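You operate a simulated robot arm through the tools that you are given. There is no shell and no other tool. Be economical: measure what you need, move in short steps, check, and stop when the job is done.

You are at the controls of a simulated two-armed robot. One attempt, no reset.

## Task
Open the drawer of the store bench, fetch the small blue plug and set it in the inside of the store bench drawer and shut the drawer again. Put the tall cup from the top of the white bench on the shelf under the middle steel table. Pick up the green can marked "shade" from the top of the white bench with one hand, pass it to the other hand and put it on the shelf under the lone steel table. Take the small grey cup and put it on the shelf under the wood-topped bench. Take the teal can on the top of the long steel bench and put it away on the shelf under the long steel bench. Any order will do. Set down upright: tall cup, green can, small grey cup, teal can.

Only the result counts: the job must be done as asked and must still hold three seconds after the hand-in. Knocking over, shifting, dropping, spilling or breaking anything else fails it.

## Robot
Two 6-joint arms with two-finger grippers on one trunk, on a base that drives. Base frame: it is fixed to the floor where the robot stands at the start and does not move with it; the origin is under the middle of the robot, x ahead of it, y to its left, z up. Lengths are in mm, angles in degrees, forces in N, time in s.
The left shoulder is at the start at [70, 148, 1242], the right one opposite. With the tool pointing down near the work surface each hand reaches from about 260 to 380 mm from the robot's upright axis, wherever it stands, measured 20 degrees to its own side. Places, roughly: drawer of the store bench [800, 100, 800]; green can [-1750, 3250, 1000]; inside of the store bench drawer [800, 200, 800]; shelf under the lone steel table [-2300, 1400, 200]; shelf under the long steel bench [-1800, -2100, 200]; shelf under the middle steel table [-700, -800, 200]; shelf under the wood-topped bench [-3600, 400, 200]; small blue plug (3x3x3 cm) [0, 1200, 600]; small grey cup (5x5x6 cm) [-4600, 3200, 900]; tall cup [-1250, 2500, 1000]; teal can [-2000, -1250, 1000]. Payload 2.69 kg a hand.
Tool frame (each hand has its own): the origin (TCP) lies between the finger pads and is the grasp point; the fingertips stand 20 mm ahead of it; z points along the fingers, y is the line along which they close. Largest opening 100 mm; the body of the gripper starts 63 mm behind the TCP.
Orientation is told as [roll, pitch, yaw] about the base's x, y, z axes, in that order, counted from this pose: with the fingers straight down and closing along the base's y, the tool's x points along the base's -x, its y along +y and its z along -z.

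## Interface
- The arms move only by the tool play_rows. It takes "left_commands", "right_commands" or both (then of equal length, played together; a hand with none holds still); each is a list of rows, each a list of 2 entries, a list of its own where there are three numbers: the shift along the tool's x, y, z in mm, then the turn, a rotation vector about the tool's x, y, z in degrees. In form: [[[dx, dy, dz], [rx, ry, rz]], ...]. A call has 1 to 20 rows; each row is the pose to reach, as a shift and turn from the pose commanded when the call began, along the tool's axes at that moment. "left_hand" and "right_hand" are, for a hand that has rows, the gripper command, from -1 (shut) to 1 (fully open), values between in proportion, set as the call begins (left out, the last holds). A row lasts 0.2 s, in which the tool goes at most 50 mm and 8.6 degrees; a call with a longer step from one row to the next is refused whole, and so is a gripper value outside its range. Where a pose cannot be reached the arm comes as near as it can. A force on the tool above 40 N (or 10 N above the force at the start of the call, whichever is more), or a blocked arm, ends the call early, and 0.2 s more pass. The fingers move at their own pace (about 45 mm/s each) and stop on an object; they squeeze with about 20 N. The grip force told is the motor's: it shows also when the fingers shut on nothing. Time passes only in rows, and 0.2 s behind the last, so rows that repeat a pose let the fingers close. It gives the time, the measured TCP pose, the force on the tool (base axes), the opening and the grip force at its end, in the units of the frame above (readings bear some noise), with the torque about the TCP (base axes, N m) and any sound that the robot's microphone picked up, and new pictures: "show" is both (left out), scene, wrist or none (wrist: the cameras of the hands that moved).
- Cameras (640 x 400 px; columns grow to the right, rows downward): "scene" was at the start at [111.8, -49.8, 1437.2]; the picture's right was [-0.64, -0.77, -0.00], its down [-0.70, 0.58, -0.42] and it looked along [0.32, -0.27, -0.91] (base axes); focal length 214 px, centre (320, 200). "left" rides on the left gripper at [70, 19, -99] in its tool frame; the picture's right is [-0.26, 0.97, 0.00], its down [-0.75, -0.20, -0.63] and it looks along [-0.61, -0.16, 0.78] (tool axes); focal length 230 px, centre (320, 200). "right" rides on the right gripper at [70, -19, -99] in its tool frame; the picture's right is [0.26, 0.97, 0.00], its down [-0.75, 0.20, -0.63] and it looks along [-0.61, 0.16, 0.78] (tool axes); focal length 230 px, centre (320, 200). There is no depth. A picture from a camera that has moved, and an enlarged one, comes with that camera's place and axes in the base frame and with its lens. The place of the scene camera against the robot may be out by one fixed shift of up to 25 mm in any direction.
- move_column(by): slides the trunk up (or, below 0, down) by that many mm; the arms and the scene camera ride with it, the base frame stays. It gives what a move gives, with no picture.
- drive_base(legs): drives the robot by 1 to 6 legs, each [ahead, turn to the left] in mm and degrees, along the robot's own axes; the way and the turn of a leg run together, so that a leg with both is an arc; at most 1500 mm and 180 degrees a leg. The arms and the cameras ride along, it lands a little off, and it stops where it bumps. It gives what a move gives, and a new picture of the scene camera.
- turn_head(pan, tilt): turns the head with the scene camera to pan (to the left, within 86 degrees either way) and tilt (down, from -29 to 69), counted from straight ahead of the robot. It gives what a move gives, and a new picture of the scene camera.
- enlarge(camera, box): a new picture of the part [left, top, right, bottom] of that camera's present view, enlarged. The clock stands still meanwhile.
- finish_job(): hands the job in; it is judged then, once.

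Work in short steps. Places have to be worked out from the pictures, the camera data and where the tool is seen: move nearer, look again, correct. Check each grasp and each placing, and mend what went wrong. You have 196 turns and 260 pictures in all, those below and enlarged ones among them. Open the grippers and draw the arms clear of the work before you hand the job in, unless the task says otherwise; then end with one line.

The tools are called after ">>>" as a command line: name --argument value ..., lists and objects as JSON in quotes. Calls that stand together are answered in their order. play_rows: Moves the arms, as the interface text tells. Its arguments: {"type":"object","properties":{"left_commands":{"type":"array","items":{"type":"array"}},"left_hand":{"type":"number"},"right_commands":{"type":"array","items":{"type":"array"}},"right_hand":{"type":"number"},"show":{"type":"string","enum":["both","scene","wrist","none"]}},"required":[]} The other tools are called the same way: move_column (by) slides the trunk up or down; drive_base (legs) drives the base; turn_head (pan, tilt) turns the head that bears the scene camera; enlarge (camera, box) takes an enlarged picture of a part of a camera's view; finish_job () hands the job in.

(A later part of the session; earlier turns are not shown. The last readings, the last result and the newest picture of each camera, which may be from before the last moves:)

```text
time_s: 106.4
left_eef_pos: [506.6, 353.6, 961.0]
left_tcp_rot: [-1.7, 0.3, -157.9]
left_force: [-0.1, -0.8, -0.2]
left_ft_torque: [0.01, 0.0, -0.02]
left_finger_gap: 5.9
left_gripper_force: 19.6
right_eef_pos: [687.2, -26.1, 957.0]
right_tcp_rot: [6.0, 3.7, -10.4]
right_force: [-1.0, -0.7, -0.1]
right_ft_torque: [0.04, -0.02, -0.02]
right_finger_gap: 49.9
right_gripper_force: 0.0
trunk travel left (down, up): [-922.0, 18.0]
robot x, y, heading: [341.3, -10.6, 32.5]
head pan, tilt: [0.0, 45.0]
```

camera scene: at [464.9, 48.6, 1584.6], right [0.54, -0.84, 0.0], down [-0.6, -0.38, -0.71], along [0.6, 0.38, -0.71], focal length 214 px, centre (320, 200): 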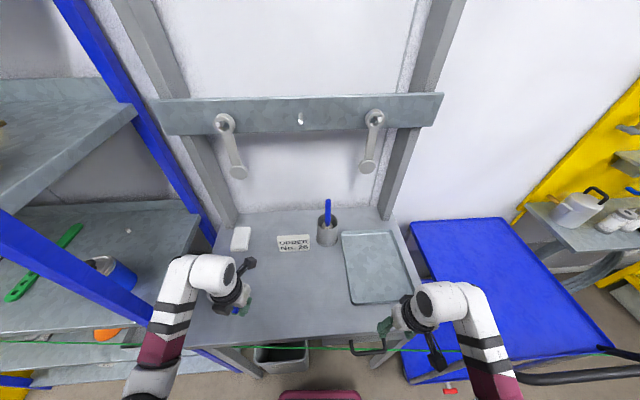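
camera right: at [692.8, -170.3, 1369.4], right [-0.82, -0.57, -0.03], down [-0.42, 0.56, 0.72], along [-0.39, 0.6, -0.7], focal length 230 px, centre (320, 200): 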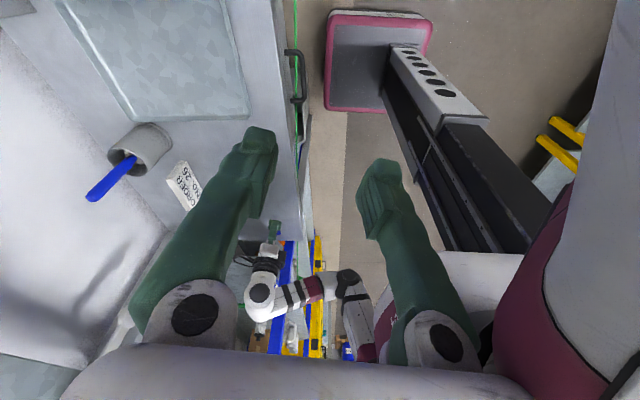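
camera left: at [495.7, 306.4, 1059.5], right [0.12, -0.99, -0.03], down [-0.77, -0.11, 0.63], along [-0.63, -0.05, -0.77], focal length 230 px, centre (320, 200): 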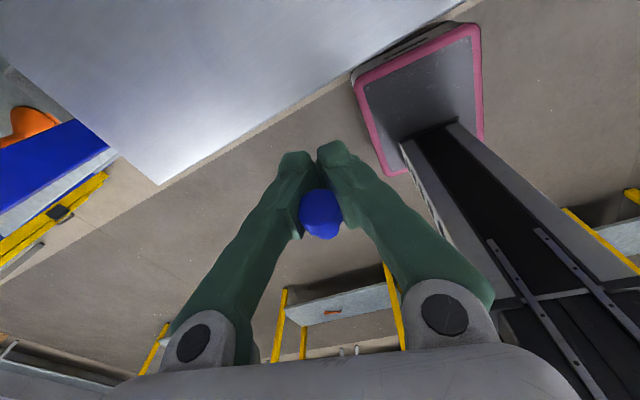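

That direction works. I complete the turn, level the hand, and shift over the handle.

>>> play_rows --right_commands '[[[10, 2, 0], [0.7, -1, 7.4]], [[19, 4, 0], [1.4, -1.9, 14.9]], [[28, 5, 0], [2.1, -2.9, 22.3]], [[38, 7, 0], [2.8, -3.9, 29.7]], [[48, 9, 0], [3.5, -4.9, 37.2]], [[57, 11, 0], [4.25, -5.84, 44.6]], [[57, 11, 0], [4.25, -5.84, 44.6]]]' --show "both"

```text
time_s: 108.0
left_eef_pos: [506.0, 355.1, 962.5]
left_tcp_rot: [-1.7, 0.2, -157.9]
left_force: [0.1, -0.1, -1.3]
left_ft_torque: [0.03, -0.02, 0.01]
left_finger_gap: 5.9
left_gripper_force: 20.0
right_eef_pos: [665.8, -49.9, 957.1]
right_tcp_rot: [0.1, 0.0, -55.2]
right_force: [-0.2, 0.3, 0.9]
right_ft_torque: [0.02, 0.01, 0.01]
right_finger_gap: 49.9
right_gripper_force: 0.1
right hand out of reach, approached as far as the arm can: row 3, 4, 5, 6, 7
trunk travel left (down, up): [-922.0, 18.0]
robot x, y, heading: [338.6, -7.6, 32.4]
head pan, tilt: [0.0, 45.0]
camera scene: at [464.8, 49.4, 1584.6], right [0.54, -0.84, 0.0], down [-0.6, -0.38, -0.71], along [0.6, 0.38, -0.71], focal length 214 px, centre (320, 200)
camera right: at [609.1, -3.5, 1056.8], right [0.65, 0.76, 0.0], down [0.59, -0.5, 0.63], along [0.48, -0.41, -0.78], focal length 230 px, centre (320, 200)
```

scene: 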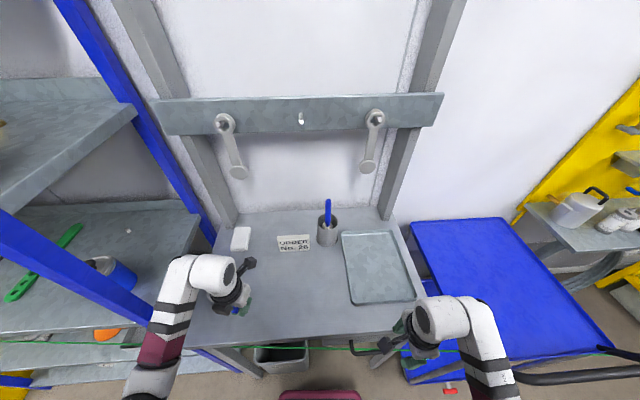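
right: 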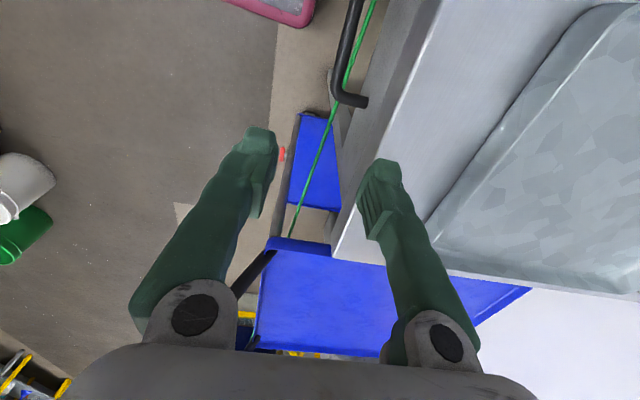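

Orientation is right; handle mid now ≈(635,6,805), bench edge 32 mm behind it at z 890. A vertical grasp would hit the bench edge with the gripper body, so I tilt the hand 45° forward while drawing back a bit.

>>> play_rows --right_commands '[[[0, -7, 0], [-7.5, 0, 0]], [[0, -14, 0], [-15, 0, 0]], [[0, -20, 0], [-22.5, 0, 0]], [[0, -27, 0], [-30, 0, 0]], [[0, -34, 0], [-37.5, 0, 0]], [[0, -40, 0], [-45, 0, 0]], [[0, -40, 0], [-45, 0, 0]]]' --show "wrist"

```text
time_s: 109.6
left_eef_pos: [505.4, 355.0, 962.8]
left_tcp_rot: [-1.6, 0.3, -158.0]
left_force: [0.6, 0.1, -0.1]
left_ft_torque: [0.02, 0.02, -0.02]
left_finger_gap: 5.9
left_gripper_force: 20.3
right_eef_pos: [631.6, -75.5, 956.7]
right_tcp_rot: [45.0, -0.2, -55.1]
right_force: [-0.6, -0.7, 0.2]
right_ft_torque: [0.0, 0.02, 0.03]
right_finger_gap: 49.7
right_gripper_force: 0.0
right hand out of reach, approached as far as the arm can: row 2, 3
trunk travel left (down, up): [-922.0, 18.0]
robot x, y, heading: [339.5, -10.1, 32.4]
head pan, tilt: [0.0, 45.0]
camera right: at [524.0, -65.2, 1012.8], right [0.41, 0.6, 0.68], down [0.18, -0.79, 0.59], along [0.89, -0.12, -0.43], focal length 230 px, centre (320, 200)
```

right: 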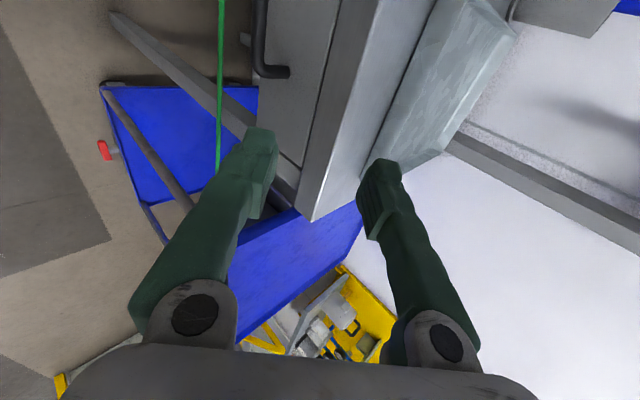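

The tilt worked. To give the arm room I back the base 140 mm, then move the hand to a pre-grasp point 70 mm short of the handle bar.

>>> drive_base --legs '[[-140, 0]]'

>>> play_rows --right_commands '[[[12, 6, 33], [0, 0, 0]], [[24, 12, 67], [0, 0, 0]], [[36, 18, 100], [0, 0, 0]], [[48, 24, 133], [0, 0, 0]], [[60, 30, 167], [0, 0, 0]], [[60, 30, 167], [0, 0, 0]]]' --right_hand -0.2 --show "both"

```text
time_s: 110.9
left_eef_pos: [388.0, 282.1, 959.9]
left_tcp_rot: [-1.8, 0.2, -157.8]
left_force: [0.5, 0.1, -0.1]
left_ft_torque: [-0.01, 0.03, 0.04]
left_finger_gap: 5.8
left_gripper_force: 19.8
right_eef_pos: [516.8, -149.8, 955.8]
right_tcp_rot: [44.8, -0.2, -55.0]
right_force: [0.2, 0.5, -0.3]
right_ft_torque: [0.01, 0.01, -0.01]
right_finger_gap: 49.9
right_gripper_force: 0.1
trunk travel left (down, up): [-922.0, 18.0]
robot x, y, heading: [219.5, -82.5, 32.7]
head pan, tilt: [0.0, 45.0]
camera scene: at [349.5, -23.6, 1584.2], right [0.54, -0.84, 0.0], down [-0.6, -0.38, -0.71], along [0.59, 0.38, -0.71], focal length 214 px, centre (320, 200)
```

scene: 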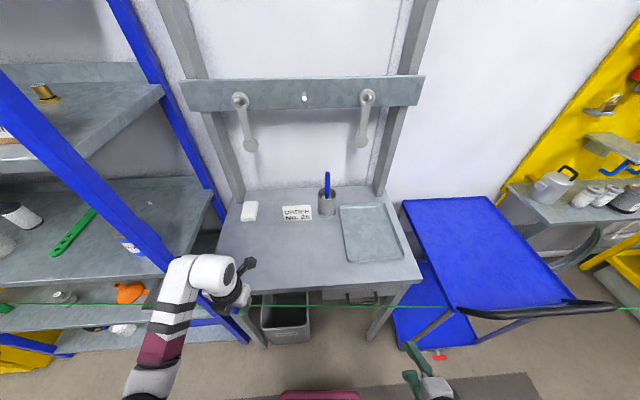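

```text
time_s: 112.3
left_eef_pos: [386.1, 278.6, 961.8]
left_tcp_rot: [-1.6, 0.3, -157.9]
left_force: [-0.4, -0.6, 0.1]
left_ft_torque: [0.01, -0.04, -0.01]
left_finger_gap: 5.9
left_gripper_force: 19.6
right_eef_pos: [589.8, -31.0, 856.8]
right_tcp_rot: [45.5, 0.3, -54.5]
right_force: [0.4, -0.5, -0.7]
right_ft_torque: [-0.02, 0.01, -0.02]
right_finger_gap: 40.1
right_gripper_force: 0.1
right hand out of reach, approached as far as the arm can: row 5, 6
trunk travel left (down, up): [-922.0, 18.0]
robot x, y, heading: [219.9, -85.2, 32.7]
head pan, tilt: [0.0, 45.0]
camera scene: at [345.5, -26.6, 1584.7], right [0.54, -0.84, 0.0], down [-0.6, -0.38, -0.71], along [0.6, 0.38, -0.71], focal length 214 px, centre (320, 200)
camera right: at [481.5, -22.6, 913.5], right [0.4, 0.6, 0.69], down [0.19, -0.79, 0.58], along [0.9, -0.11, -0.43], focal length 230 px, centre (320, 200)
```

scene: 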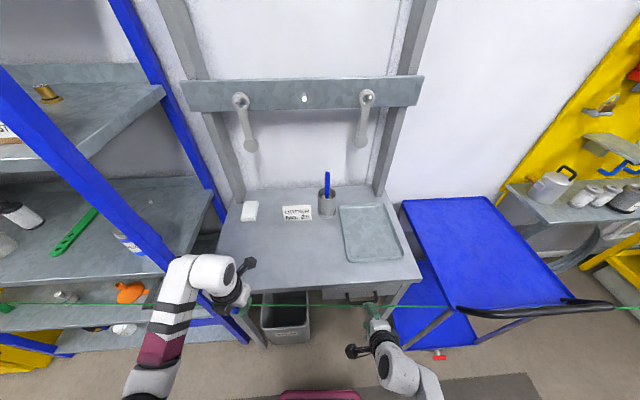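
right: 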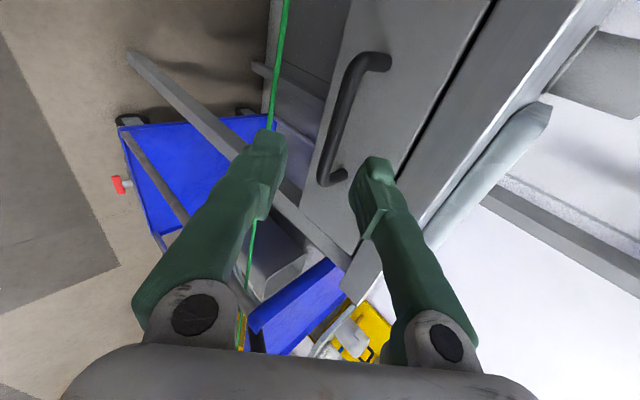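

The handle is fully in view: its mid is 74 mm ahead along the tool and 12 mm to the +y side. I shift 12 mm in y first, then advance 66 mm.

>>> play_rows --right_commands '[[[2, 12, 5], [0, 0, 0]], [[3, 12, 25], [0, 0, 0]], [[3, 12, 45], [0, 0, 0]], [[3, 12, 66], [0, 0, 0]], [[3, 12, 66], [0, 0, 0]]]' --show "wrist"

```text
time_s: 113.5
left_eef_pos: [385.4, 280.0, 960.5]
left_tcp_rot: [-1.5, 0.4, -157.8]
left_force: [0.3, 0.6, 0.2]
left_ft_torque: [0.02, -0.03, -0.02]
left_finger_gap: 6.1
left_gripper_force: 20.1
right_eef_pos: [635.4, -8.7, 809.3]
right_tcp_rot: [45.3, 0.2, -54.5]
right_force: [0.6, -0.4, -0.4]
right_ft_torque: [0.01, -0.02, -0.01]
right_finger_gap: 39.8
right_gripper_force: 0.1
right hand out of reach, approached as far as the arm can: row 1, 2, 3, 4, 5
trunk travel left (down, up): [-922.0, 18.0]
robot x, y, heading: [218.8, -89.0, 32.6]
head pan, tilt: [0.0, 45.0]
camera right: at [526.5, -1.0, 867.3], right [0.4, 0.6, 0.69], down [0.19, -0.79, 0.58], along [0.9, -0.11, -0.43], focal length 230 px, centre (320, 200)
```

right: 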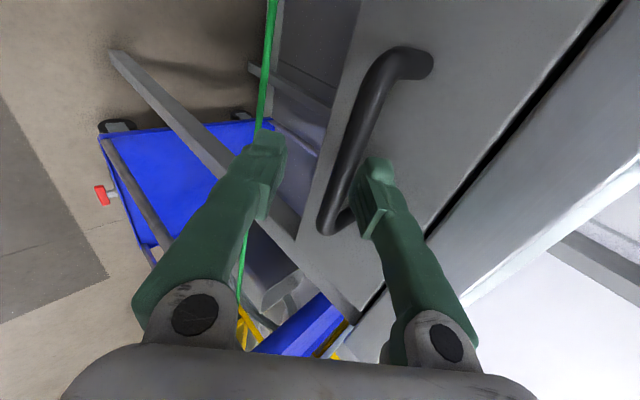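

The bar is between the fingers, slightly off-centre. I nudge 8 mm in y and close.

>>> play_rows --right_commands '[[[0, 8, 2], [0, 0, 0]], [[0, 8, 2], [0, 0, 0]]]' --show "none"

>>> play_rows --right_commands '[[[0, 0, 0], [0, 0, 0]], [[0, 0, 0], [0, 0, 0]], [[0, 0, 0], [0, 0, 0]], [[0, 0, 0], [0, 0, 0]]]' --right_hand -1 --show "wrist"

```text
time_s: 114.1
left_eef_pos: [387.3, 279.1, 961.6]
left_tcp_rot: [-1.7, 0.3, -157.8]
left_force: [0.4, 0.1, 0.9]
left_ft_torque: [0.01, 0.01, 0.01]
left_finger_gap: 6.0
left_gripper_force: 20.2
right_eef_pos: [643.9, -10.8, 808.9]
right_tcp_rot: [45.3, 0.2, -54.6]
right_force: [0.8, 0.4, -0.6]
right_ft_torque: [-0.03, 0.03, -0.01]
right_finger_gap: 39.9
right_gripper_force: 0.1
right hand out of reach, approached as far as the arm can: row 1, 2
trunk travel left (down, up): [-922.0, 18.0]
robot x, y, heading: [220.1, -85.6, 32.4]
head pan, tilt: [0.0, 45.0]
```

```text
time_s: 115.1
left_eef_pos: [387.5, 279.2, 961.1]
left_tcp_rot: [-1.7, 0.3, -157.9]
left_force: [-0.8, -0.3, -1.7]
left_ft_torque: [0.02, 0.01, -0.03]
left_finger_gap: 5.9
left_gripper_force: 19.6
right_eef_pos: [642.6, -10.9, 809.8]
right_tcp_rot: [45.2, 0.1, -54.6]
right_force: [-0.9, 1.5, 1.0]
right_ft_torque: [-0.22, -0.19, 0.21]
right_finger_gap: 5.5
right_gripper_force: 29.5
trunk travel left (down, up): [-922.0, 18.0]
robot x, y, heading: [218.8, -88.8, 32.3]
head pan, tilt: [0.0, 45.0]
camera right: at [533.7, -2.3, 866.4], right [0.41, 0.6, 0.69], down [0.19, -0.79, 0.58], along [0.89, -0.11, -0.43], focal length 230 px, centre (320, 200)
```

right: 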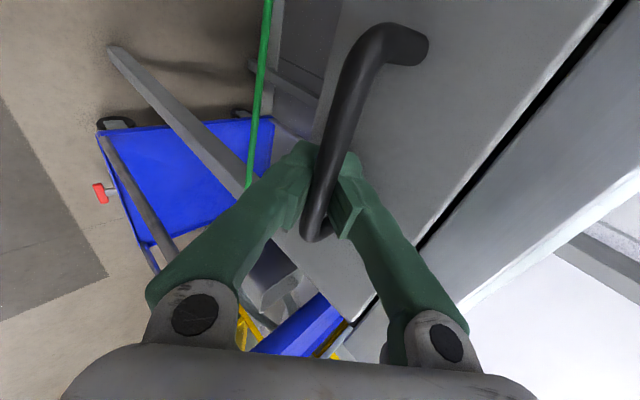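

Closed with grip force on the bar (gap 5.5). I test by pulling: drive back 60 mm along the heading and look.

>>> drive_base --legs '[[-50, 0]]'

>>> enlarge --camera "right" --box '[0, 0, 640, 400]'

```text
time_s: 116.0
left_eef_pos: [351.5, 257.1, 959.0]
left_tcp_rot: [-1.7, -0.1, -157.9]
left_force: [1.3, -0.2, 0.1]
left_ft_torque: [-0.07, 0.04, 0.01]
left_finger_gap: 6.1
left_gripper_force: 20.2
right_eef_pos: [608.8, -35.0, 808.9]
right_tcp_rot: [45.2, 0.1, -54.7]
right_force: [4.2, -1.2, -4.8]
right_ft_torque: [-0.09, -0.05, 0.05]
right_finger_gap: 6.1
right_gripper_force: 29.8
trunk travel left (down, up): [-922.0, 18.0]
robot x, y, heading: [179.0, -112.9, 32.3]
head pan, tilt: [0.0, 45.0]
camera scene: at [314.3, -46.2, 1583.8], right [0.54, -0.84, 0.0], down [-0.6, -0.38, -0.7], along [0.59, 0.38, -0.71], focal length 214 px, centre (320, 200)
```

scene: 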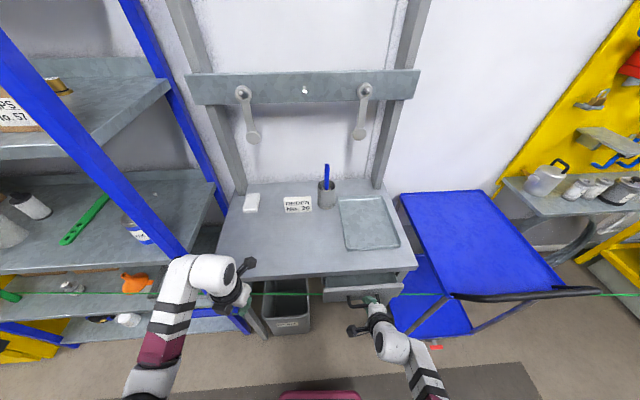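

```text
1.00 times, centred on (320, 200) of right (not enlarged: the box is as wide or as high as the picture)
camera zoom: at [499.4, -25.0, 865.9], right [0.41, 0.6, 0.69], down [0.19, -0.79, 0.58], along [0.89, -0.11, -0.43], focal length 230 px, centre (320, 200)
```

zoom: 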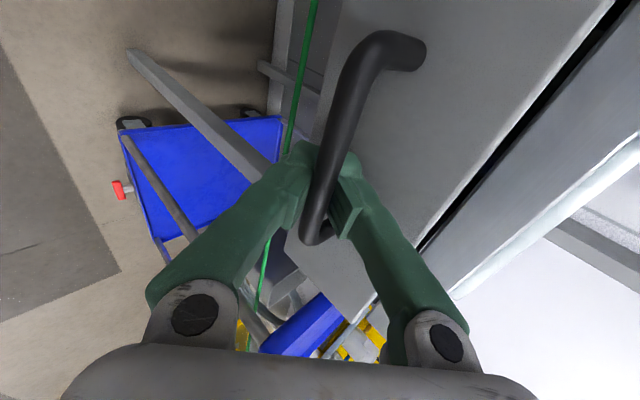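

The drawer is coming out (about 42 mm), and the cord lies below it, clear. I pull 150 mm more.

>>> drive_base --legs '[[-150, 0.5]]'

>>> enlarge --camera "scene" --box '[200, 200, 480, 375]'

```text
time_s: 117.4
left_eef_pos: [223.3, 175.0, 961.6]
left_tcp_rot: [-1.8, -0.1, -157.4]
left_force: [0.1, 0.1, -0.7]
left_ft_torque: [-0.02, 0.03, 0.02]
left_finger_gap: 6.0
left_gripper_force: 19.7
right_eef_pos: [481.7, -112.8, 810.8]
right_tcp_rot: [45.4, 0.4, -54.0]
right_force: [7.9, -7.3, -19.1]
right_ft_torque: [-0.15, -0.26, 0.13]
right_finger_gap: 5.8
right_gripper_force: 29.4
trunk travel left (down, up): [-922.0, 18.0]
robot x, y, heading: [56.6, -189.7, 33.5]
head pan, tilt: [0.0, 45.0]
camera scene: at [188.2, -131.1, 1584.0], right [0.55, -0.84, 0.0], down [-0.6, -0.39, -0.7], along [0.59, 0.39, -0.71], focal length 214 px, centre (320, 200)
```

scene: 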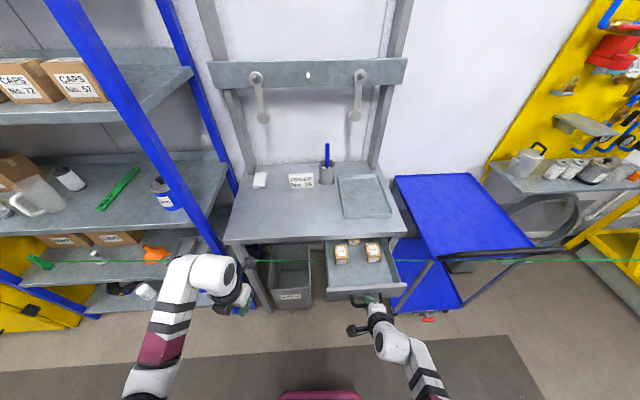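

```text
2.29 times, centred on (340, 288) of scene
camera zoom: at [188.2, -131.1, 1584.0], right [0.55, -0.84, 0.0], down [-0.6, -0.39, -0.7], along [0.59, 0.39, -0.71], focal length 490 px, centre (274, 0)
```

zoom: 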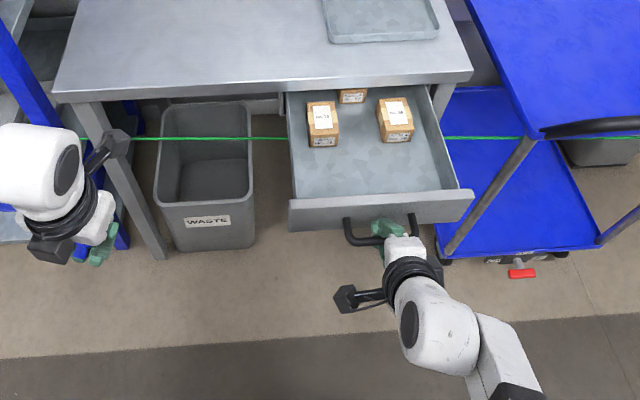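

The drawer is open about 190 mm with three boxes at its back. I release the handle and draw the right hand back and up.

>>> play_rows --right_commands '[[[0, 0, 0], [0, 0, 0]], [[0, 0, 0], [0, 0, 0]], [[0, 0, -20], [0, 0, 0]], [[0, 0, -50], [0, 0, 0]], [[0, 0, -80], [0, 0, 0]], [[0, 0, -110], [0, 0, 0]]]' --right_hand 0 --show "none"

>>> drive_base --legs '[[-100, 0]]'

```text
time_s: 118.8
left_eef_pos: [218.6, 174.0, 962.6]
left_tcp_rot: [-1.6, 0.4, -157.4]
left_force: [-0.6, -0.1, 0.2]
left_ft_torque: [0.03, 0.01, 0.0]
left_finger_gap: 5.9
left_gripper_force: 20.4
right_eef_pos: [413.9, -160.8, 889.7]
right_tcp_rot: [45.7, 0.2, -54.1]
right_force: [-0.3, -0.7, 0.6]
right_ft_torque: [0.0, 0.01, 0.02]
right_finger_gap: 50.1
right_gripper_force: 0.1
trunk travel left (down, up): [-922.0, 18.0]
robot x, y, heading: [53.0, -193.2, 33.1]
head pan, tilt: [0.0, 45.0]
```

```text
time_s: 120.0
left_eef_pos: [136.7, 121.4, 960.8]
left_tcp_rot: [-1.7, 0.3, -157.3]
left_force: [-0.7, -0.6, -1.2]
left_ft_torque: [-0.04, 0.03, -0.03]
left_finger_gap: 6.1
left_gripper_force: 20.5
right_eef_pos: [332.3, -214.5, 887.1]
right_tcp_rot: [45.5, 0.3, -54.1]
right_force: [-0.1, -0.1, -0.5]
right_ft_torque: [-0.02, 0.04, 0.0]
right_finger_gap: 50.0
right_gripper_force: 0.1
trunk travel left (down, up): [-922.0, 18.0]
robot x, y, heading: [-29.3, -249.4, 33.2]
head pan, tilt: [0.0, 45.0]
camera scene: at [99.4, -183.5, 1584.1], right [0.55, -0.84, 0.0], down [-0.59, -0.39, -0.7], along [0.59, 0.38, -0.71], focal length 214 px, centre (320, 200)
```

scene: 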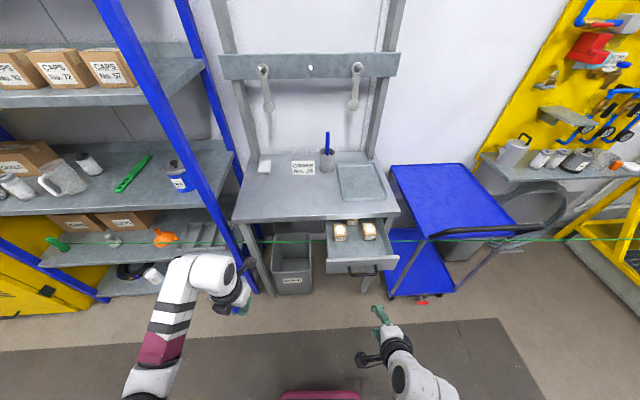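

Now I drive to bring the plug hand over the open drawer's front-left part (heading about 10°).

>>> drive_base --legs '[[0, -41.6], [274, 0], [0, 18.4]]'

>>> enlarge --camera "left" --box '[0, 0, 640, 400]'

>>> turn_head --pan 15 --tilt 60

```text
time_s: 124.9
left_eef_pos: [538.0, -22.1, 962.3]
left_tcp_rot: [-1.8, 0.2, 178.7]
left_force: [-0.2, -0.8, -0.1]
left_ft_torque: [0.0, 0.01, -0.01]
left_finger_gap: 5.9
left_gripper_force: 19.9
right_eef_pos: [580.9, -407.5, 887.4]
right_tcp_rot: [45.7, 0.3, -78.2]
right_force: [1.0, -0.6, 0.4]
right_ft_torque: [0.0, 0.0, -0.03]
right_finger_gap: 50.0
right_gripper_force: 0.1
trunk travel left (down, up): [-922.0, 18.0]
robot x, y, heading: [241.1, -288.7, 9.2]
head pan, tilt: [0.0, 45.0]
camera scene: at [384.2, -280.3, 1584.6], right [0.16, -0.99, 0.0], down [-0.7, -0.11, -0.71], along [0.7, 0.11, -0.71], focal length 214 px, centre (320, 200)
```

scene: 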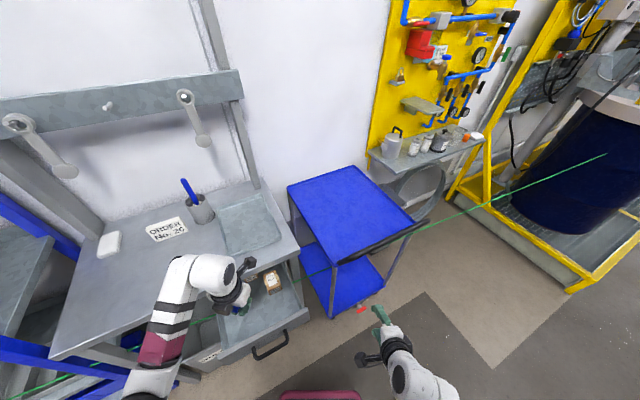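

```text
1.00 times, centred on (320, 200) of left (not enlarged: the box is as wide or as high as the picture)
camera zoom: at [608.9, -44.9, 1059.9], right [-0.28, -0.96, -0.03], down [-0.75, 0.2, 0.63], along [-0.6, 0.2, -0.78], focal length 230 px, centre (320, 200)
```

zoom: 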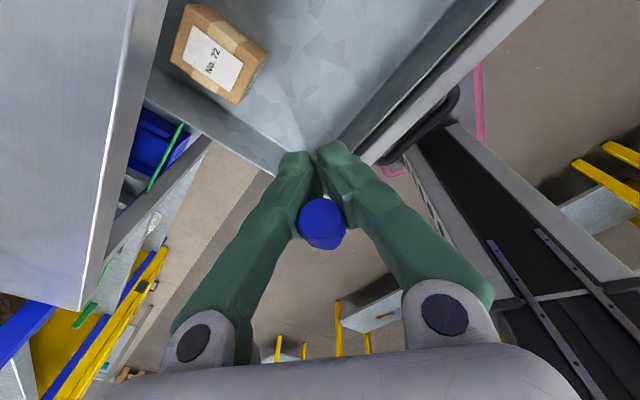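

```text
time_s: 125.6
left_eef_pos: [537.6, -19.2, 962.1]
left_tcp_rot: [-1.7, 0.4, 178.7]
left_force: [0.0, -0.3, 0.6]
left_ft_torque: [-0.02, -0.05, -0.02]
left_finger_gap: 6.2
left_gripper_force: 20.1
right_eef_pos: [581.1, -406.9, 888.4]
right_tcp_rot: [45.6, 0.3, -78.0]
right_force: [0.6, -0.1, 0.7]
right_ft_torque: [0.0, 0.03, 0.0]
right_finger_gap: 50.1
right_gripper_force: 0.1
trunk travel left (down, up): [-922.0, 18.0]
robot x, y, heading: [234.9, -289.8, 8.9]
head pan, tilt: [15.0, 60.0]
camera scene: at [364.1, -265.0, 1565.2], right [0.41, -0.91, 0.0], down [-0.79, -0.35, -0.5], along [0.46, 0.2, -0.87], focal length 214 px, centre (320, 200)
```

scene: 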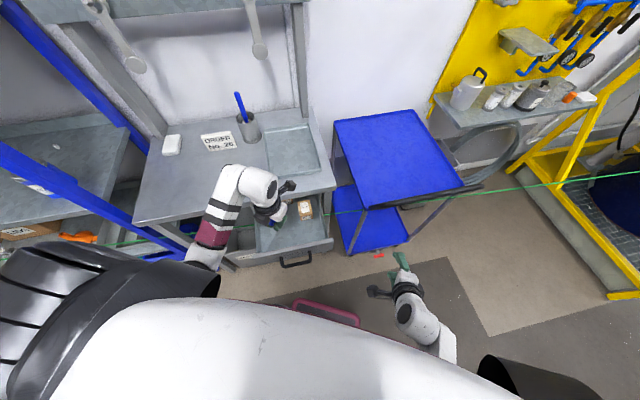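

The spot below the plug is free drawer floor. I nudge ahead 18 mm and lower 140 mm, then look again.

>>> drive_base --legs '[[18, 0]]'

>>> move_column --by -130

>>> enlarge --camera "left" --box '[0, 0, 640, 400]'

```text
time_s: 126.4
left_eef_pos: [549.4, -17.7, 962.4]
left_tcp_rot: [-1.7, 0.6, 178.7]
left_force: [-1.2, 0.3, -0.6]
left_ft_torque: [0.02, -0.03, -0.03]
left_finger_gap: 6.3
left_gripper_force: 20.2
right_eef_pos: [595.4, -405.9, 888.9]
right_tcp_rot: [45.9, 0.2, -78.1]
right_force: [-0.1, 0.1, 0.8]
right_ft_torque: [0.04, -0.01, -0.03]
right_finger_gap: 50.1
right_gripper_force: 0.0
trunk travel left (down, up): [-922.0, 18.0]
robot x, y, heading: [252.6, -285.5, 9.0]
head pan, tilt: [15.0, 60.0]
camera scene: at [375.4, -263.3, 1565.6], right [0.41, -0.91, 0.0], down [-0.79, -0.35, -0.5], along [0.46, 0.2, -0.86], focal length 214 px, centre (320, 200)
```

scene: 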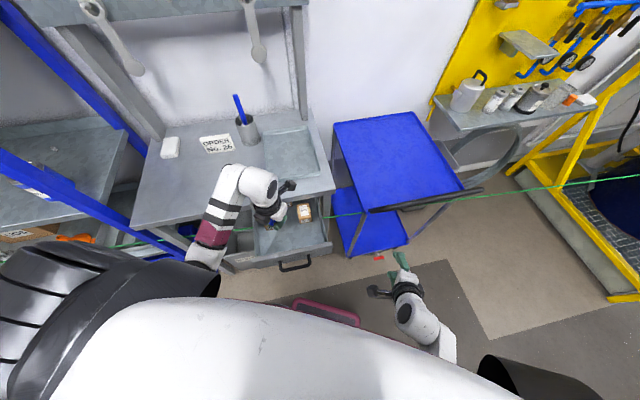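

```text
time_s: 128.0
left_eef_pos: [554.0, -17.6, 832.5]
left_tcp_rot: [-1.7, 0.3, 178.7]
left_force: [0.1, 0.4, -0.1]
left_ft_torque: [0.01, 0.02, 0.03]
left_finger_gap: 6.1
left_gripper_force: 20.1
right_eef_pos: [597.4, -404.2, 758.3]
right_tcp_rot: [45.8, 0.2, -78.1]
right_force: [0.4, -0.6, 0.1]
right_ft_torque: [0.01, 0.02, -0.01]
right_finger_gap: 50.0
right_gripper_force: 0.1
trunk travel left (down, up): [-792.0, 148.0]
robot x, y, heading: [256.1, -288.2, 8.9]
head pan, tilt: [15.0, 60.0]
```

```text
1.00 times, centred on (320, 200) of left (not enlarged: the box is as wide or as high as the picture)
camera zoom: at [625.3, -41.5, 929.9], right [-0.28, -0.96, -0.03], down [-0.75, 0.2, 0.63], along [-0.6, 0.2, -0.78], focal length 230 px, centre (320, 200)
```

zoom: 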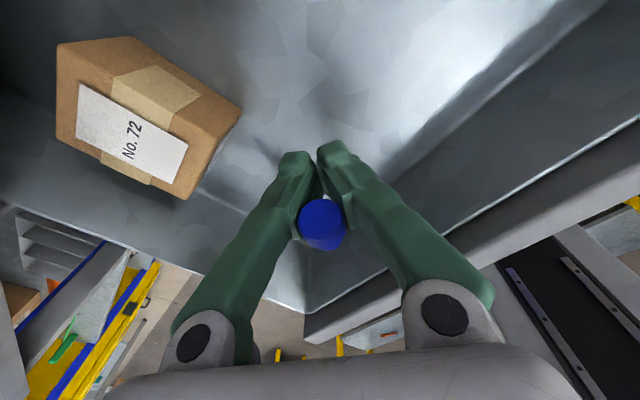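

I lower a further 30 mm, watching the force.

>>> move_column --by -28

>>> enlarge --camera "left" --box '[160, 80, 480, 280]'

```text
time_s: 128.7
left_eef_pos: [554.6, -18.1, 803.5]
left_tcp_rot: [-1.7, 0.4, 178.6]
left_force: [-0.6, 0.5, 0.0]
left_ft_torque: [0.04, -0.03, 0.0]
left_finger_gap: 5.7
left_gripper_force: 20.1
right_eef_pos: [598.5, -405.1, 730.2]
right_tcp_rot: [45.7, 0.2, -78.1]
right_force: [0.0, 1.6, -1.0]
right_ft_torque: [0.04, 0.03, 0.01]
right_finger_gap: 49.9
right_gripper_force: 0.1
trunk travel left (down, up): [-764.0, 176.0]
robot x, y, heading: [255.5, -289.1, 9.1]
head pan, tilt: [15.0, 60.0]
```

```text
2.00 times, centred on (320, 180) of left
camera zoom: at [625.2, -41.6, 902.0], right [-0.28, -0.96, -0.03], down [-0.75, 0.2, 0.63], along [-0.6, 0.2, -0.78], focal length 460 px, centre (320, 240)
```

zoom: 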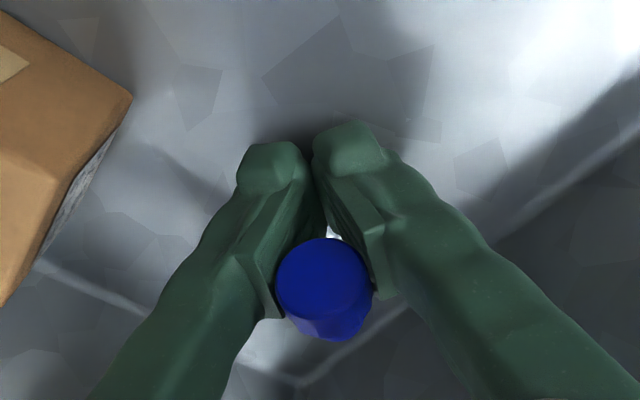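

No contact yet; down another 12 mm, then check.

>>> move_column --by -12

>>> move_column --by -8

```text
time_s: 129.2
left_eef_pos: [554.8, -17.6, 799.6]
left_tcp_rot: [-2.0, 0.9, 178.7]
left_force: [-3.7, 2.9, 12.7]
left_ft_torque: [-0.06, 0.17, 0.01]
left_finger_gap: 5.8
left_gripper_force: 20.3
right_eef_pos: [598.3, -404.4, 722.2]
right_tcp_rot: [45.8, 0.3, -78.0]
right_force: [-0.6, 0.0, -0.2]
right_ft_torque: [0.0, 0.01, 0.02]
right_finger_gap: 49.7
right_gripper_force: 0.0
trunk travel left (down, up): [-756.0, 184.0]
robot x, y, heading: [256.1, -287.1, 9.3]
head pan, tilt: [15.0, 60.0]
stopped: the force on the tool passed its limit at 49 N (the readings are from after the stop); the commanded pose is now the measured one
```

```text
time_s: 129.6
left_eef_pos: [556.4, -15.7, 799.4]
left_tcp_rot: [-2.2, 1.4, 178.7]
left_force: [-4.0, 4.2, 16.3]
left_ft_torque: [-0.06, 0.19, -0.07]
left_finger_gap: 5.9
left_gripper_force: 20.8
right_eef_pos: [597.2, -403.2, 718.9]
right_tcp_rot: [45.9, 0.3, -77.9]
right_force: [0.1, 0.1, 0.5]
right_ft_torque: [0.03, 0.03, -0.01]
right_finger_gap: 49.9
right_gripper_force: 0.1
trunk travel left (down, up): [-753.0, 187.0]
robot x, y, heading: [253.8, -286.3, 9.5]
head pan, tilt: [15.0, 60.0]
stopped: the force on the tool passed its limit at 49 N (the readings are from after the stop); the commanded pose is now the measured one
```

Fingertips touch the drawer floor (≈779). I raise 6 mm and open the fingers to let the plug settle.

>>> move_column --by 10

>>> play_rows --left_commands '[[[0, 0, 0], [0, 0, 0]], [[0, 0, 0], [0, 0, 0]], [[0, 0, 0], [0, 0, 0]]]' --left_hand -0.3 --show "wrist"

```text
time_s: 130.1
left_eef_pos: [557.6, -17.4, 808.8]
left_tcp_rot: [-2.1, 1.3, 178.7]
left_force: [0.0, 0.2, -0.9]
left_ft_torque: [0.02, 0.04, 0.0]
left_finger_gap: 5.9
left_gripper_force: 19.8
right_eef_pos: [598.6, -403.0, 730.2]
right_tcp_rot: [45.7, 0.1, -78.0]
right_force: [1.2, -0.4, 0.4]
right_ft_torque: [-0.01, -0.04, 0.0]
right_finger_gap: 50.0
right_gripper_force: 0.0
trunk travel left (down, up): [-763.0, 177.0]
robot x, y, heading: [251.6, -285.3, 9.3]
head pan, tilt: [15.0, 60.0]
```

```text
time_s: 130.9
left_eef_pos: [557.6, -15.7, 808.0]
left_tcp_rot: [-2.1, 1.3, 178.7]
left_force: [-0.3, 0.5, 0.1]
left_ft_torque: [-0.01, -0.01, -0.01]
left_finger_gap: 34.7
left_gripper_force: 0.0
right_eef_pos: [597.7, -403.7, 728.9]
right_tcp_rot: [45.7, 0.1, -77.9]
right_force: [0.0, -0.2, -0.9]
right_ft_torque: [0.01, -0.02, -0.02]
right_finger_gap: 49.9
right_gripper_force: 0.0
trunk travel left (down, up): [-763.0, 177.0]
robot x, y, heading: [258.1, -287.6, 9.2]
head pan, tilt: [15.0, 60.0]
camera left: at [627.1, -40.5, 907.1], right [-0.28, -0.96, -0.04], down [-0.76, 0.2, 0.62], along [-0.59, 0.2, -0.78], focal length 230 px, centre (320, 200)
```

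left: 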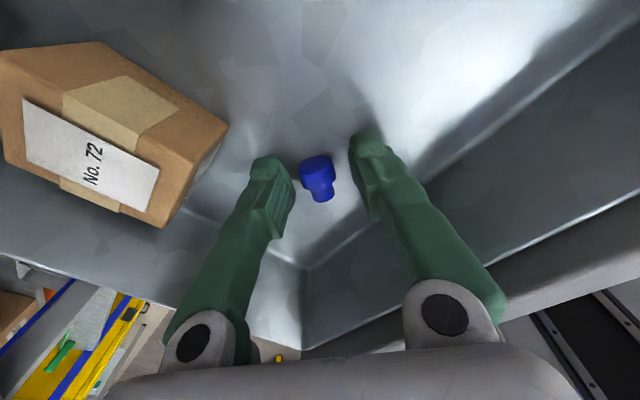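

The plug lies in the drawer. I raise clear, then back and turn the base to bring the right hand (fingers closing into a fist) in front of the drawer for pushing.

>>> move_column --by 177

>>> play_rows --right_commands '[[[0, 0, 0], [0, 0, 0]], [[0, 0, 0], [0, 0, 0]], [[0, 0, 0], [0, 0, 0]]]' --right_hand -1 --show "none"

>>> drive_base --legs '[[0, -51], [-215, 0], [0, 77]]'

>>> enlarge --camera "right" --box '[0, 0, 640, 400]'

```text
time_s: 132.9
left_eef_pos: [557.6, -15.3, 983.9]
left_tcp_rot: [-2.1, 1.3, 178.7]
left_force: [0.0, 0.3, -0.3]
left_ft_torque: [0.01, -0.01, 0.02]
left_finger_gap: 35.2
left_gripper_force: 0.1
right_eef_pos: [599.3, -403.1, 905.8]
right_tcp_rot: [45.7, 0.2, -77.9]
right_force: [-0.5, -0.1, -0.1]
right_ft_torque: [0.0, 0.0, 0.01]
right_finger_gap: 49.8
right_gripper_force: 0.0
trunk travel left (down, up): [-940.0, 0.0]
robot x, y, heading: [253.6, -287.8, 9.2]
head pan, tilt: [15.0, 60.0]
```

```text
time_s: 133.7
left_eef_pos: [557.8, -15.2, 985.5]
left_tcp_rot: [-2.0, 1.3, 178.7]
left_force: [0.1, 0.5, 0.3]
left_ft_torque: [-0.01, -0.02, -0.02]
left_finger_gap: 35.0
left_gripper_force: 0.1
right_eef_pos: [597.6, -404.6, 905.5]
right_tcp_rot: [45.8, 0.3, -77.9]
right_force: [-0.1, 0.0, 0.1]
right_ft_torque: [-0.02, 0.04, -0.03]
right_finger_gap: 0.1
right_gripper_force: 16.1
trunk travel left (down, up): [-940.0, 0.0]
robot x, y, heading: [255.1, -286.6, 9.3]
head pan, tilt: [15.0, 60.0]
```

```text
time_s: 141.1
left_eef_pos: [261.0, 231.7, 985.9]
left_tcp_rot: [-2.1, 1.3, -156.7]
left_force: [-0.1, -0.4, 0.5]
left_ft_torque: [-0.04, 0.0, 0.03]
left_finger_gap: 34.9
left_gripper_force: 0.0
right_eef_pos: [458.7, -102.5, 906.4]
right_tcp_rot: [45.7, 0.1, -53.3]
right_force: [-0.1, -0.3, 0.2]
right_ft_torque: [-0.01, 0.05, -0.03]
right_finger_gap: 0.0
right_gripper_force: 19.8
trunk travel left (down, up): [-940.0, 0.0]
robot x, y, heading: [99.4, -138.3, 33.6]
head pan, tilt: [15.0, 60.0]
camera scene: at [199.4, -71.6, 1583.1], right [0.75, -0.66, 0.0], down [-0.57, -0.65, -0.5], along [0.33, 0.38, -0.87], focal length 214 px, centre (320, 200)
```

scene: 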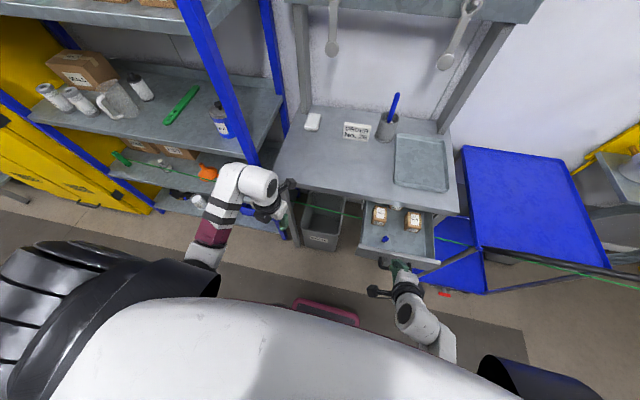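

```text
1.00 times, centred on (320, 200) of right (not enlarged: the box is as wide or as high as the picture)
camera zoom: at [349.4, -96.4, 962.4], right [0.39, 0.61, 0.69], down [0.2, -0.79, 0.58], along [0.9, -0.09, -0.43], focal length 230 px, centre (320, 200)
```

zoom: 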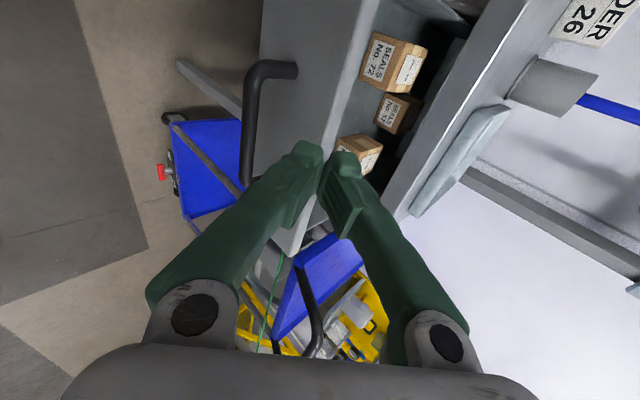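

The fist is well placed in front. I lower 62 mm so the tips meet the panel above the handle bar, then drive ahead to push.

>>> move_column --by -62

>>> drive_base --legs '[[195, 1.2]]'

>>> enlarge --camera "right" --box '[0, 0, 640, 400]'

```text
time_s: 142.1
left_eef_pos: [260.3, 232.4, 923.6]
left_tcp_rot: [-2.1, 1.2, -156.8]
left_force: [0.9, -0.1, -0.3]
left_ft_torque: [0.01, 0.0, 0.01]
left_finger_gap: 35.0
left_gripper_force: 0.1
right_eef_pos: [458.0, -102.6, 844.1]
right_tcp_rot: [45.7, 0.2, -53.4]
right_force: [-0.6, 0.1, -1.0]
right_ft_torque: [-0.03, -0.01, -0.01]
right_finger_gap: 0.1
right_gripper_force: 20.0
trunk travel left (down, up): [-878.0, 62.0]
robot x, y, heading: [99.4, -141.7, 34.0]
head pan, tilt: [15.0, 60.0]
```

```text
time_s: 143.6
left_eef_pos: [409.5, 344.3, 924.4]
left_tcp_rot: [-2.1, 1.4, -155.4]
left_force: [0.2, -0.7, -0.7]
left_ft_torque: [0.02, -0.01, 0.01]
left_finger_gap: 34.9
left_gripper_force: 0.0
right_eef_pos: [614.9, 13.1, 844.3]
right_tcp_rot: [45.8, 0.2, -52.0]
right_force: [-0.3, 0.4, -0.6]
right_ft_torque: [-0.02, 0.0, -0.01]
right_finger_gap: 0.0
right_gripper_force: 19.9
trunk travel left (down, up): [-878.0, 62.0]
robot x, y, heading: [260.0, -29.1, 35.1]
head pan, tilt: [15.0, 60.0]
camera scene: at [354.0, 37.8, 1521.4], right [0.77, -0.64, 0.0], down [-0.55, -0.66, -0.5], along [0.32, 0.39, -0.86], focal length 214 px, centre (320, 200)
```

scene: 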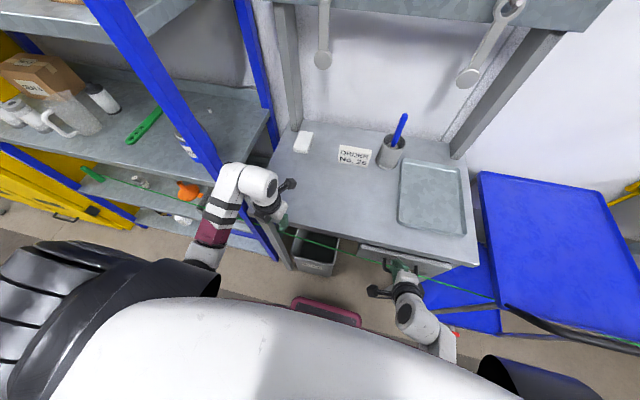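

```text
1.00 times, centred on (320, 200) of right (not enlarged: the box is as wide or as high as the picture)
camera zoom: at [506.0, 17.6, 900.9], right [0.37, 0.62, 0.69], down [0.22, -0.79, 0.58], along [0.9, -0.07, -0.43], focal length 230 px, centre (320, 200)
```

zoom: 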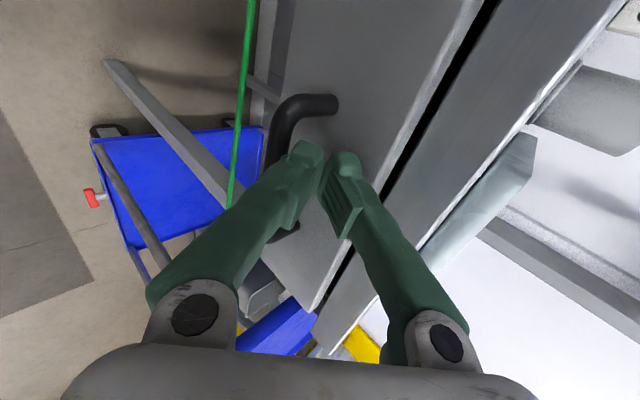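

Nearly shut; a gap remains. I push 25 mm more, then check.

>>> drive_base --legs '[[25, 0]]'

>>> enlarge --camera "right" --box '[160, 0, 480, 400]'

```text
time_s: 144.4
left_eef_pos: [429.5, 359.3, 923.3]
left_tcp_rot: [-2.1, 1.2, -155.5]
left_force: [1.0, 0.2, -0.4]
left_ft_torque: [0.03, -0.02, -0.03]
left_finger_gap: 35.2
left_gripper_force: 0.2
right_eef_pos: [637.7, 28.9, 845.1]
right_tcp_rot: [45.7, 0.2, -52.0]
right_force: [-0.3, 0.3, 0.4]
right_ft_torque: [0.01, 0.01, 0.02]
right_finger_gap: 0.1
right_gripper_force: 19.9
trunk travel left (down, up): [-878.0, 62.0]
robot x, y, heading: [278.2, -14.5, 35.0]
head pan, tilt: [15.0, 60.0]
camera scene: at [375.0, 52.4, 1521.3], right [0.77, -0.64, 0.0], down [-0.55, -0.67, -0.5], along [0.32, 0.39, -0.87], focal length 214 px, centre (320, 200)
```

scene: 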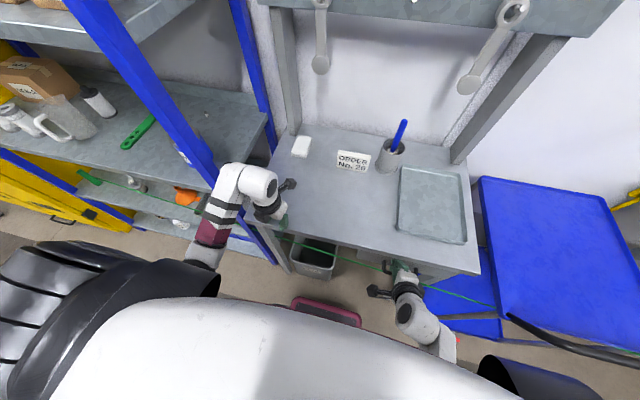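

```text
1.00 times, centred on (320, 200) of right (not enlarged: the box is as wide or as high as the picture)
camera zoom: at [526.8, 32.5, 900.9], right [0.37, 0.62, 0.69], down [0.22, -0.79, 0.58], along [0.9, -0.07, -0.43], focal length 230 px, centre (320, 200)
```

zoom: 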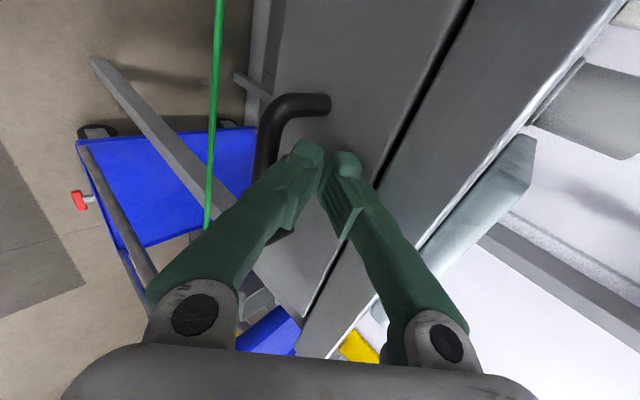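

The remaining dark line resembles that of the closed state. I push a little further until resistance shows.

>>> drive_base --legs '[[12, 0]]'

>>> enlarge --camera "right" --box '[160, 0, 480, 400]'

```text
time_s: 145.2
left_eef_pos: [434.7, 363.5, 926.6]
left_tcp_rot: [-2.2, 1.9, -155.4]
left_force: [0.0, -0.5, 0.0]
left_ft_torque: [0.01, 0.01, -0.02]
left_finger_gap: 34.8
left_gripper_force: 0.2
right_eef_pos: [638.8, 30.8, 843.7]
right_tcp_rot: [45.6, 0.3, -51.9]
right_force: [-31.6, -25.0, 2.7]
right_ft_torque: [0.08, -0.11, -0.4]
right_finger_gap: 0.1
right_gripper_force: 20.3
trunk travel left (down, up): [-878.0, 62.0]
robot x, y, heading: [287.2, -9.3, 35.1]
head pan, tilt: [15.0, 60.0]
camera scene: at [376.0, 52.8, 1522.0], right [0.77, -0.64, 0.0], down [-0.55, -0.66, -0.51], along [0.33, 0.39, -0.86], focal length 214 px, centre (320, 200)
```

scene: 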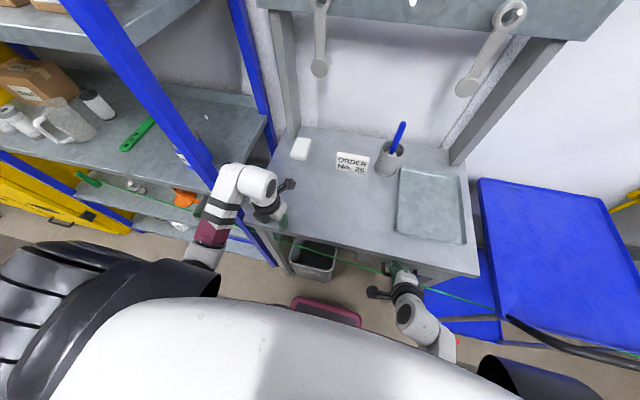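

```text
1.00 times, centred on (320, 200) of right (not enlarged: the box is as wide or as high as the picture)
camera zoom: at [529.2, 34.2, 900.6], right [0.38, 0.62, 0.69], down [0.22, -0.78, 0.58], along [0.9, -0.06, -0.43], focal length 230 px, centre (320, 200)
```

zoom: 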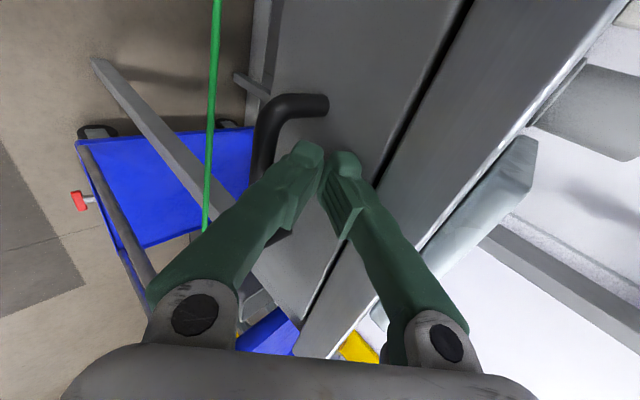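

40 N resistance with no motion: the drawer is shut. Next the white bench: I back off, drive along the aisle to a stance in front of the tall cup, and look.

>>> drive_base --legs '[[-400, 0], [0, 92], [1470, 0], [1400, 0], [0, -92]]'

>>> turn_head --pan 0 --tilt 25

```text
time_s: 168.9
left_eef_pos: [-1601.5, 2442.6, 922.5]
left_tcp_rot: [-2.1, 1.3, -154.8]
left_force: [0.5, 0.1, 0.9]
left_ft_torque: [0.02, 0.01, -0.03]
left_finger_gap: 35.1
left_gripper_force: 0.1
right_eef_pos: [-1392.0, 2111.9, 841.4]
right_tcp_rot: [45.1, 0.3, -51.2]
right_force: [-0.4, -0.5, 0.0]
right_ft_torque: [0.0, 0.0, -0.02]
right_finger_gap: 0.0
right_gripper_force: 19.7
trunk travel left (down, up): [-878.0, 62.0]
robot x, y, heading: [-1747.3, 2065.0, 36.0]
head pan, tilt: [15.0, 60.0]
camera scene: at [-1650.9, 2135.4, 1521.1], right [0.77, -0.63, 0.0], down [-0.55, -0.67, -0.5], along [0.32, 0.39, -0.87], focal length 214 px, centre (320, 200)
```

scene: 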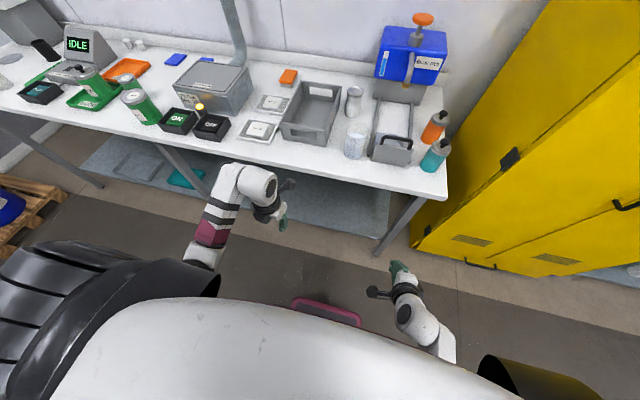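

```text
time_s: 169.9
left_eef_pos: [-1601.5, 2443.3, 922.7]
left_tcp_rot: [-2.1, 1.3, -154.7]
left_force: [-0.1, 0.5, 0.1]
left_ft_torque: [0.0, 0.03, 0.01]
left_finger_gap: 35.0
left_gripper_force: 0.0
right_eef_pos: [-1393.9, 2113.1, 842.2]
right_tcp_rot: [45.0, 0.4, -51.2]
right_force: [-0.4, -0.3, 1.8]
right_ft_torque: [0.0, 0.01, -0.01]
right_finger_gap: 0.2
right_gripper_force: 20.2
trunk travel left (down, up): [-878.0, 62.0]
robot x, y, heading: [-1750.1, 2062.2, 35.8]
head pan, tilt: [0.0, 25.0]
camera scene: at [-1618.3, 2137.5, 1571.1], right [0.58, -0.81, 0.0], down [-0.34, -0.25, -0.91], along [0.73, 0.53, -0.42], focal length 214 px, centre (320, 200)
```

scene: 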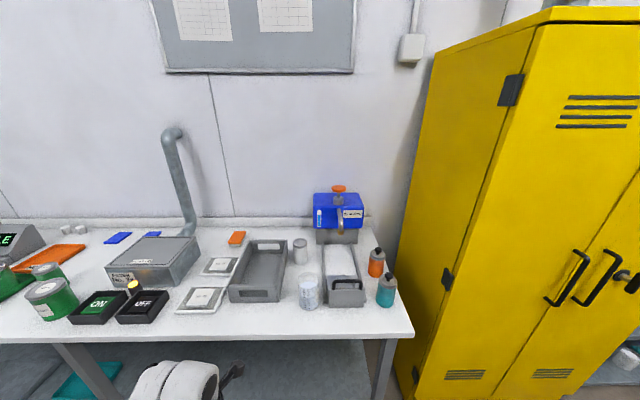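

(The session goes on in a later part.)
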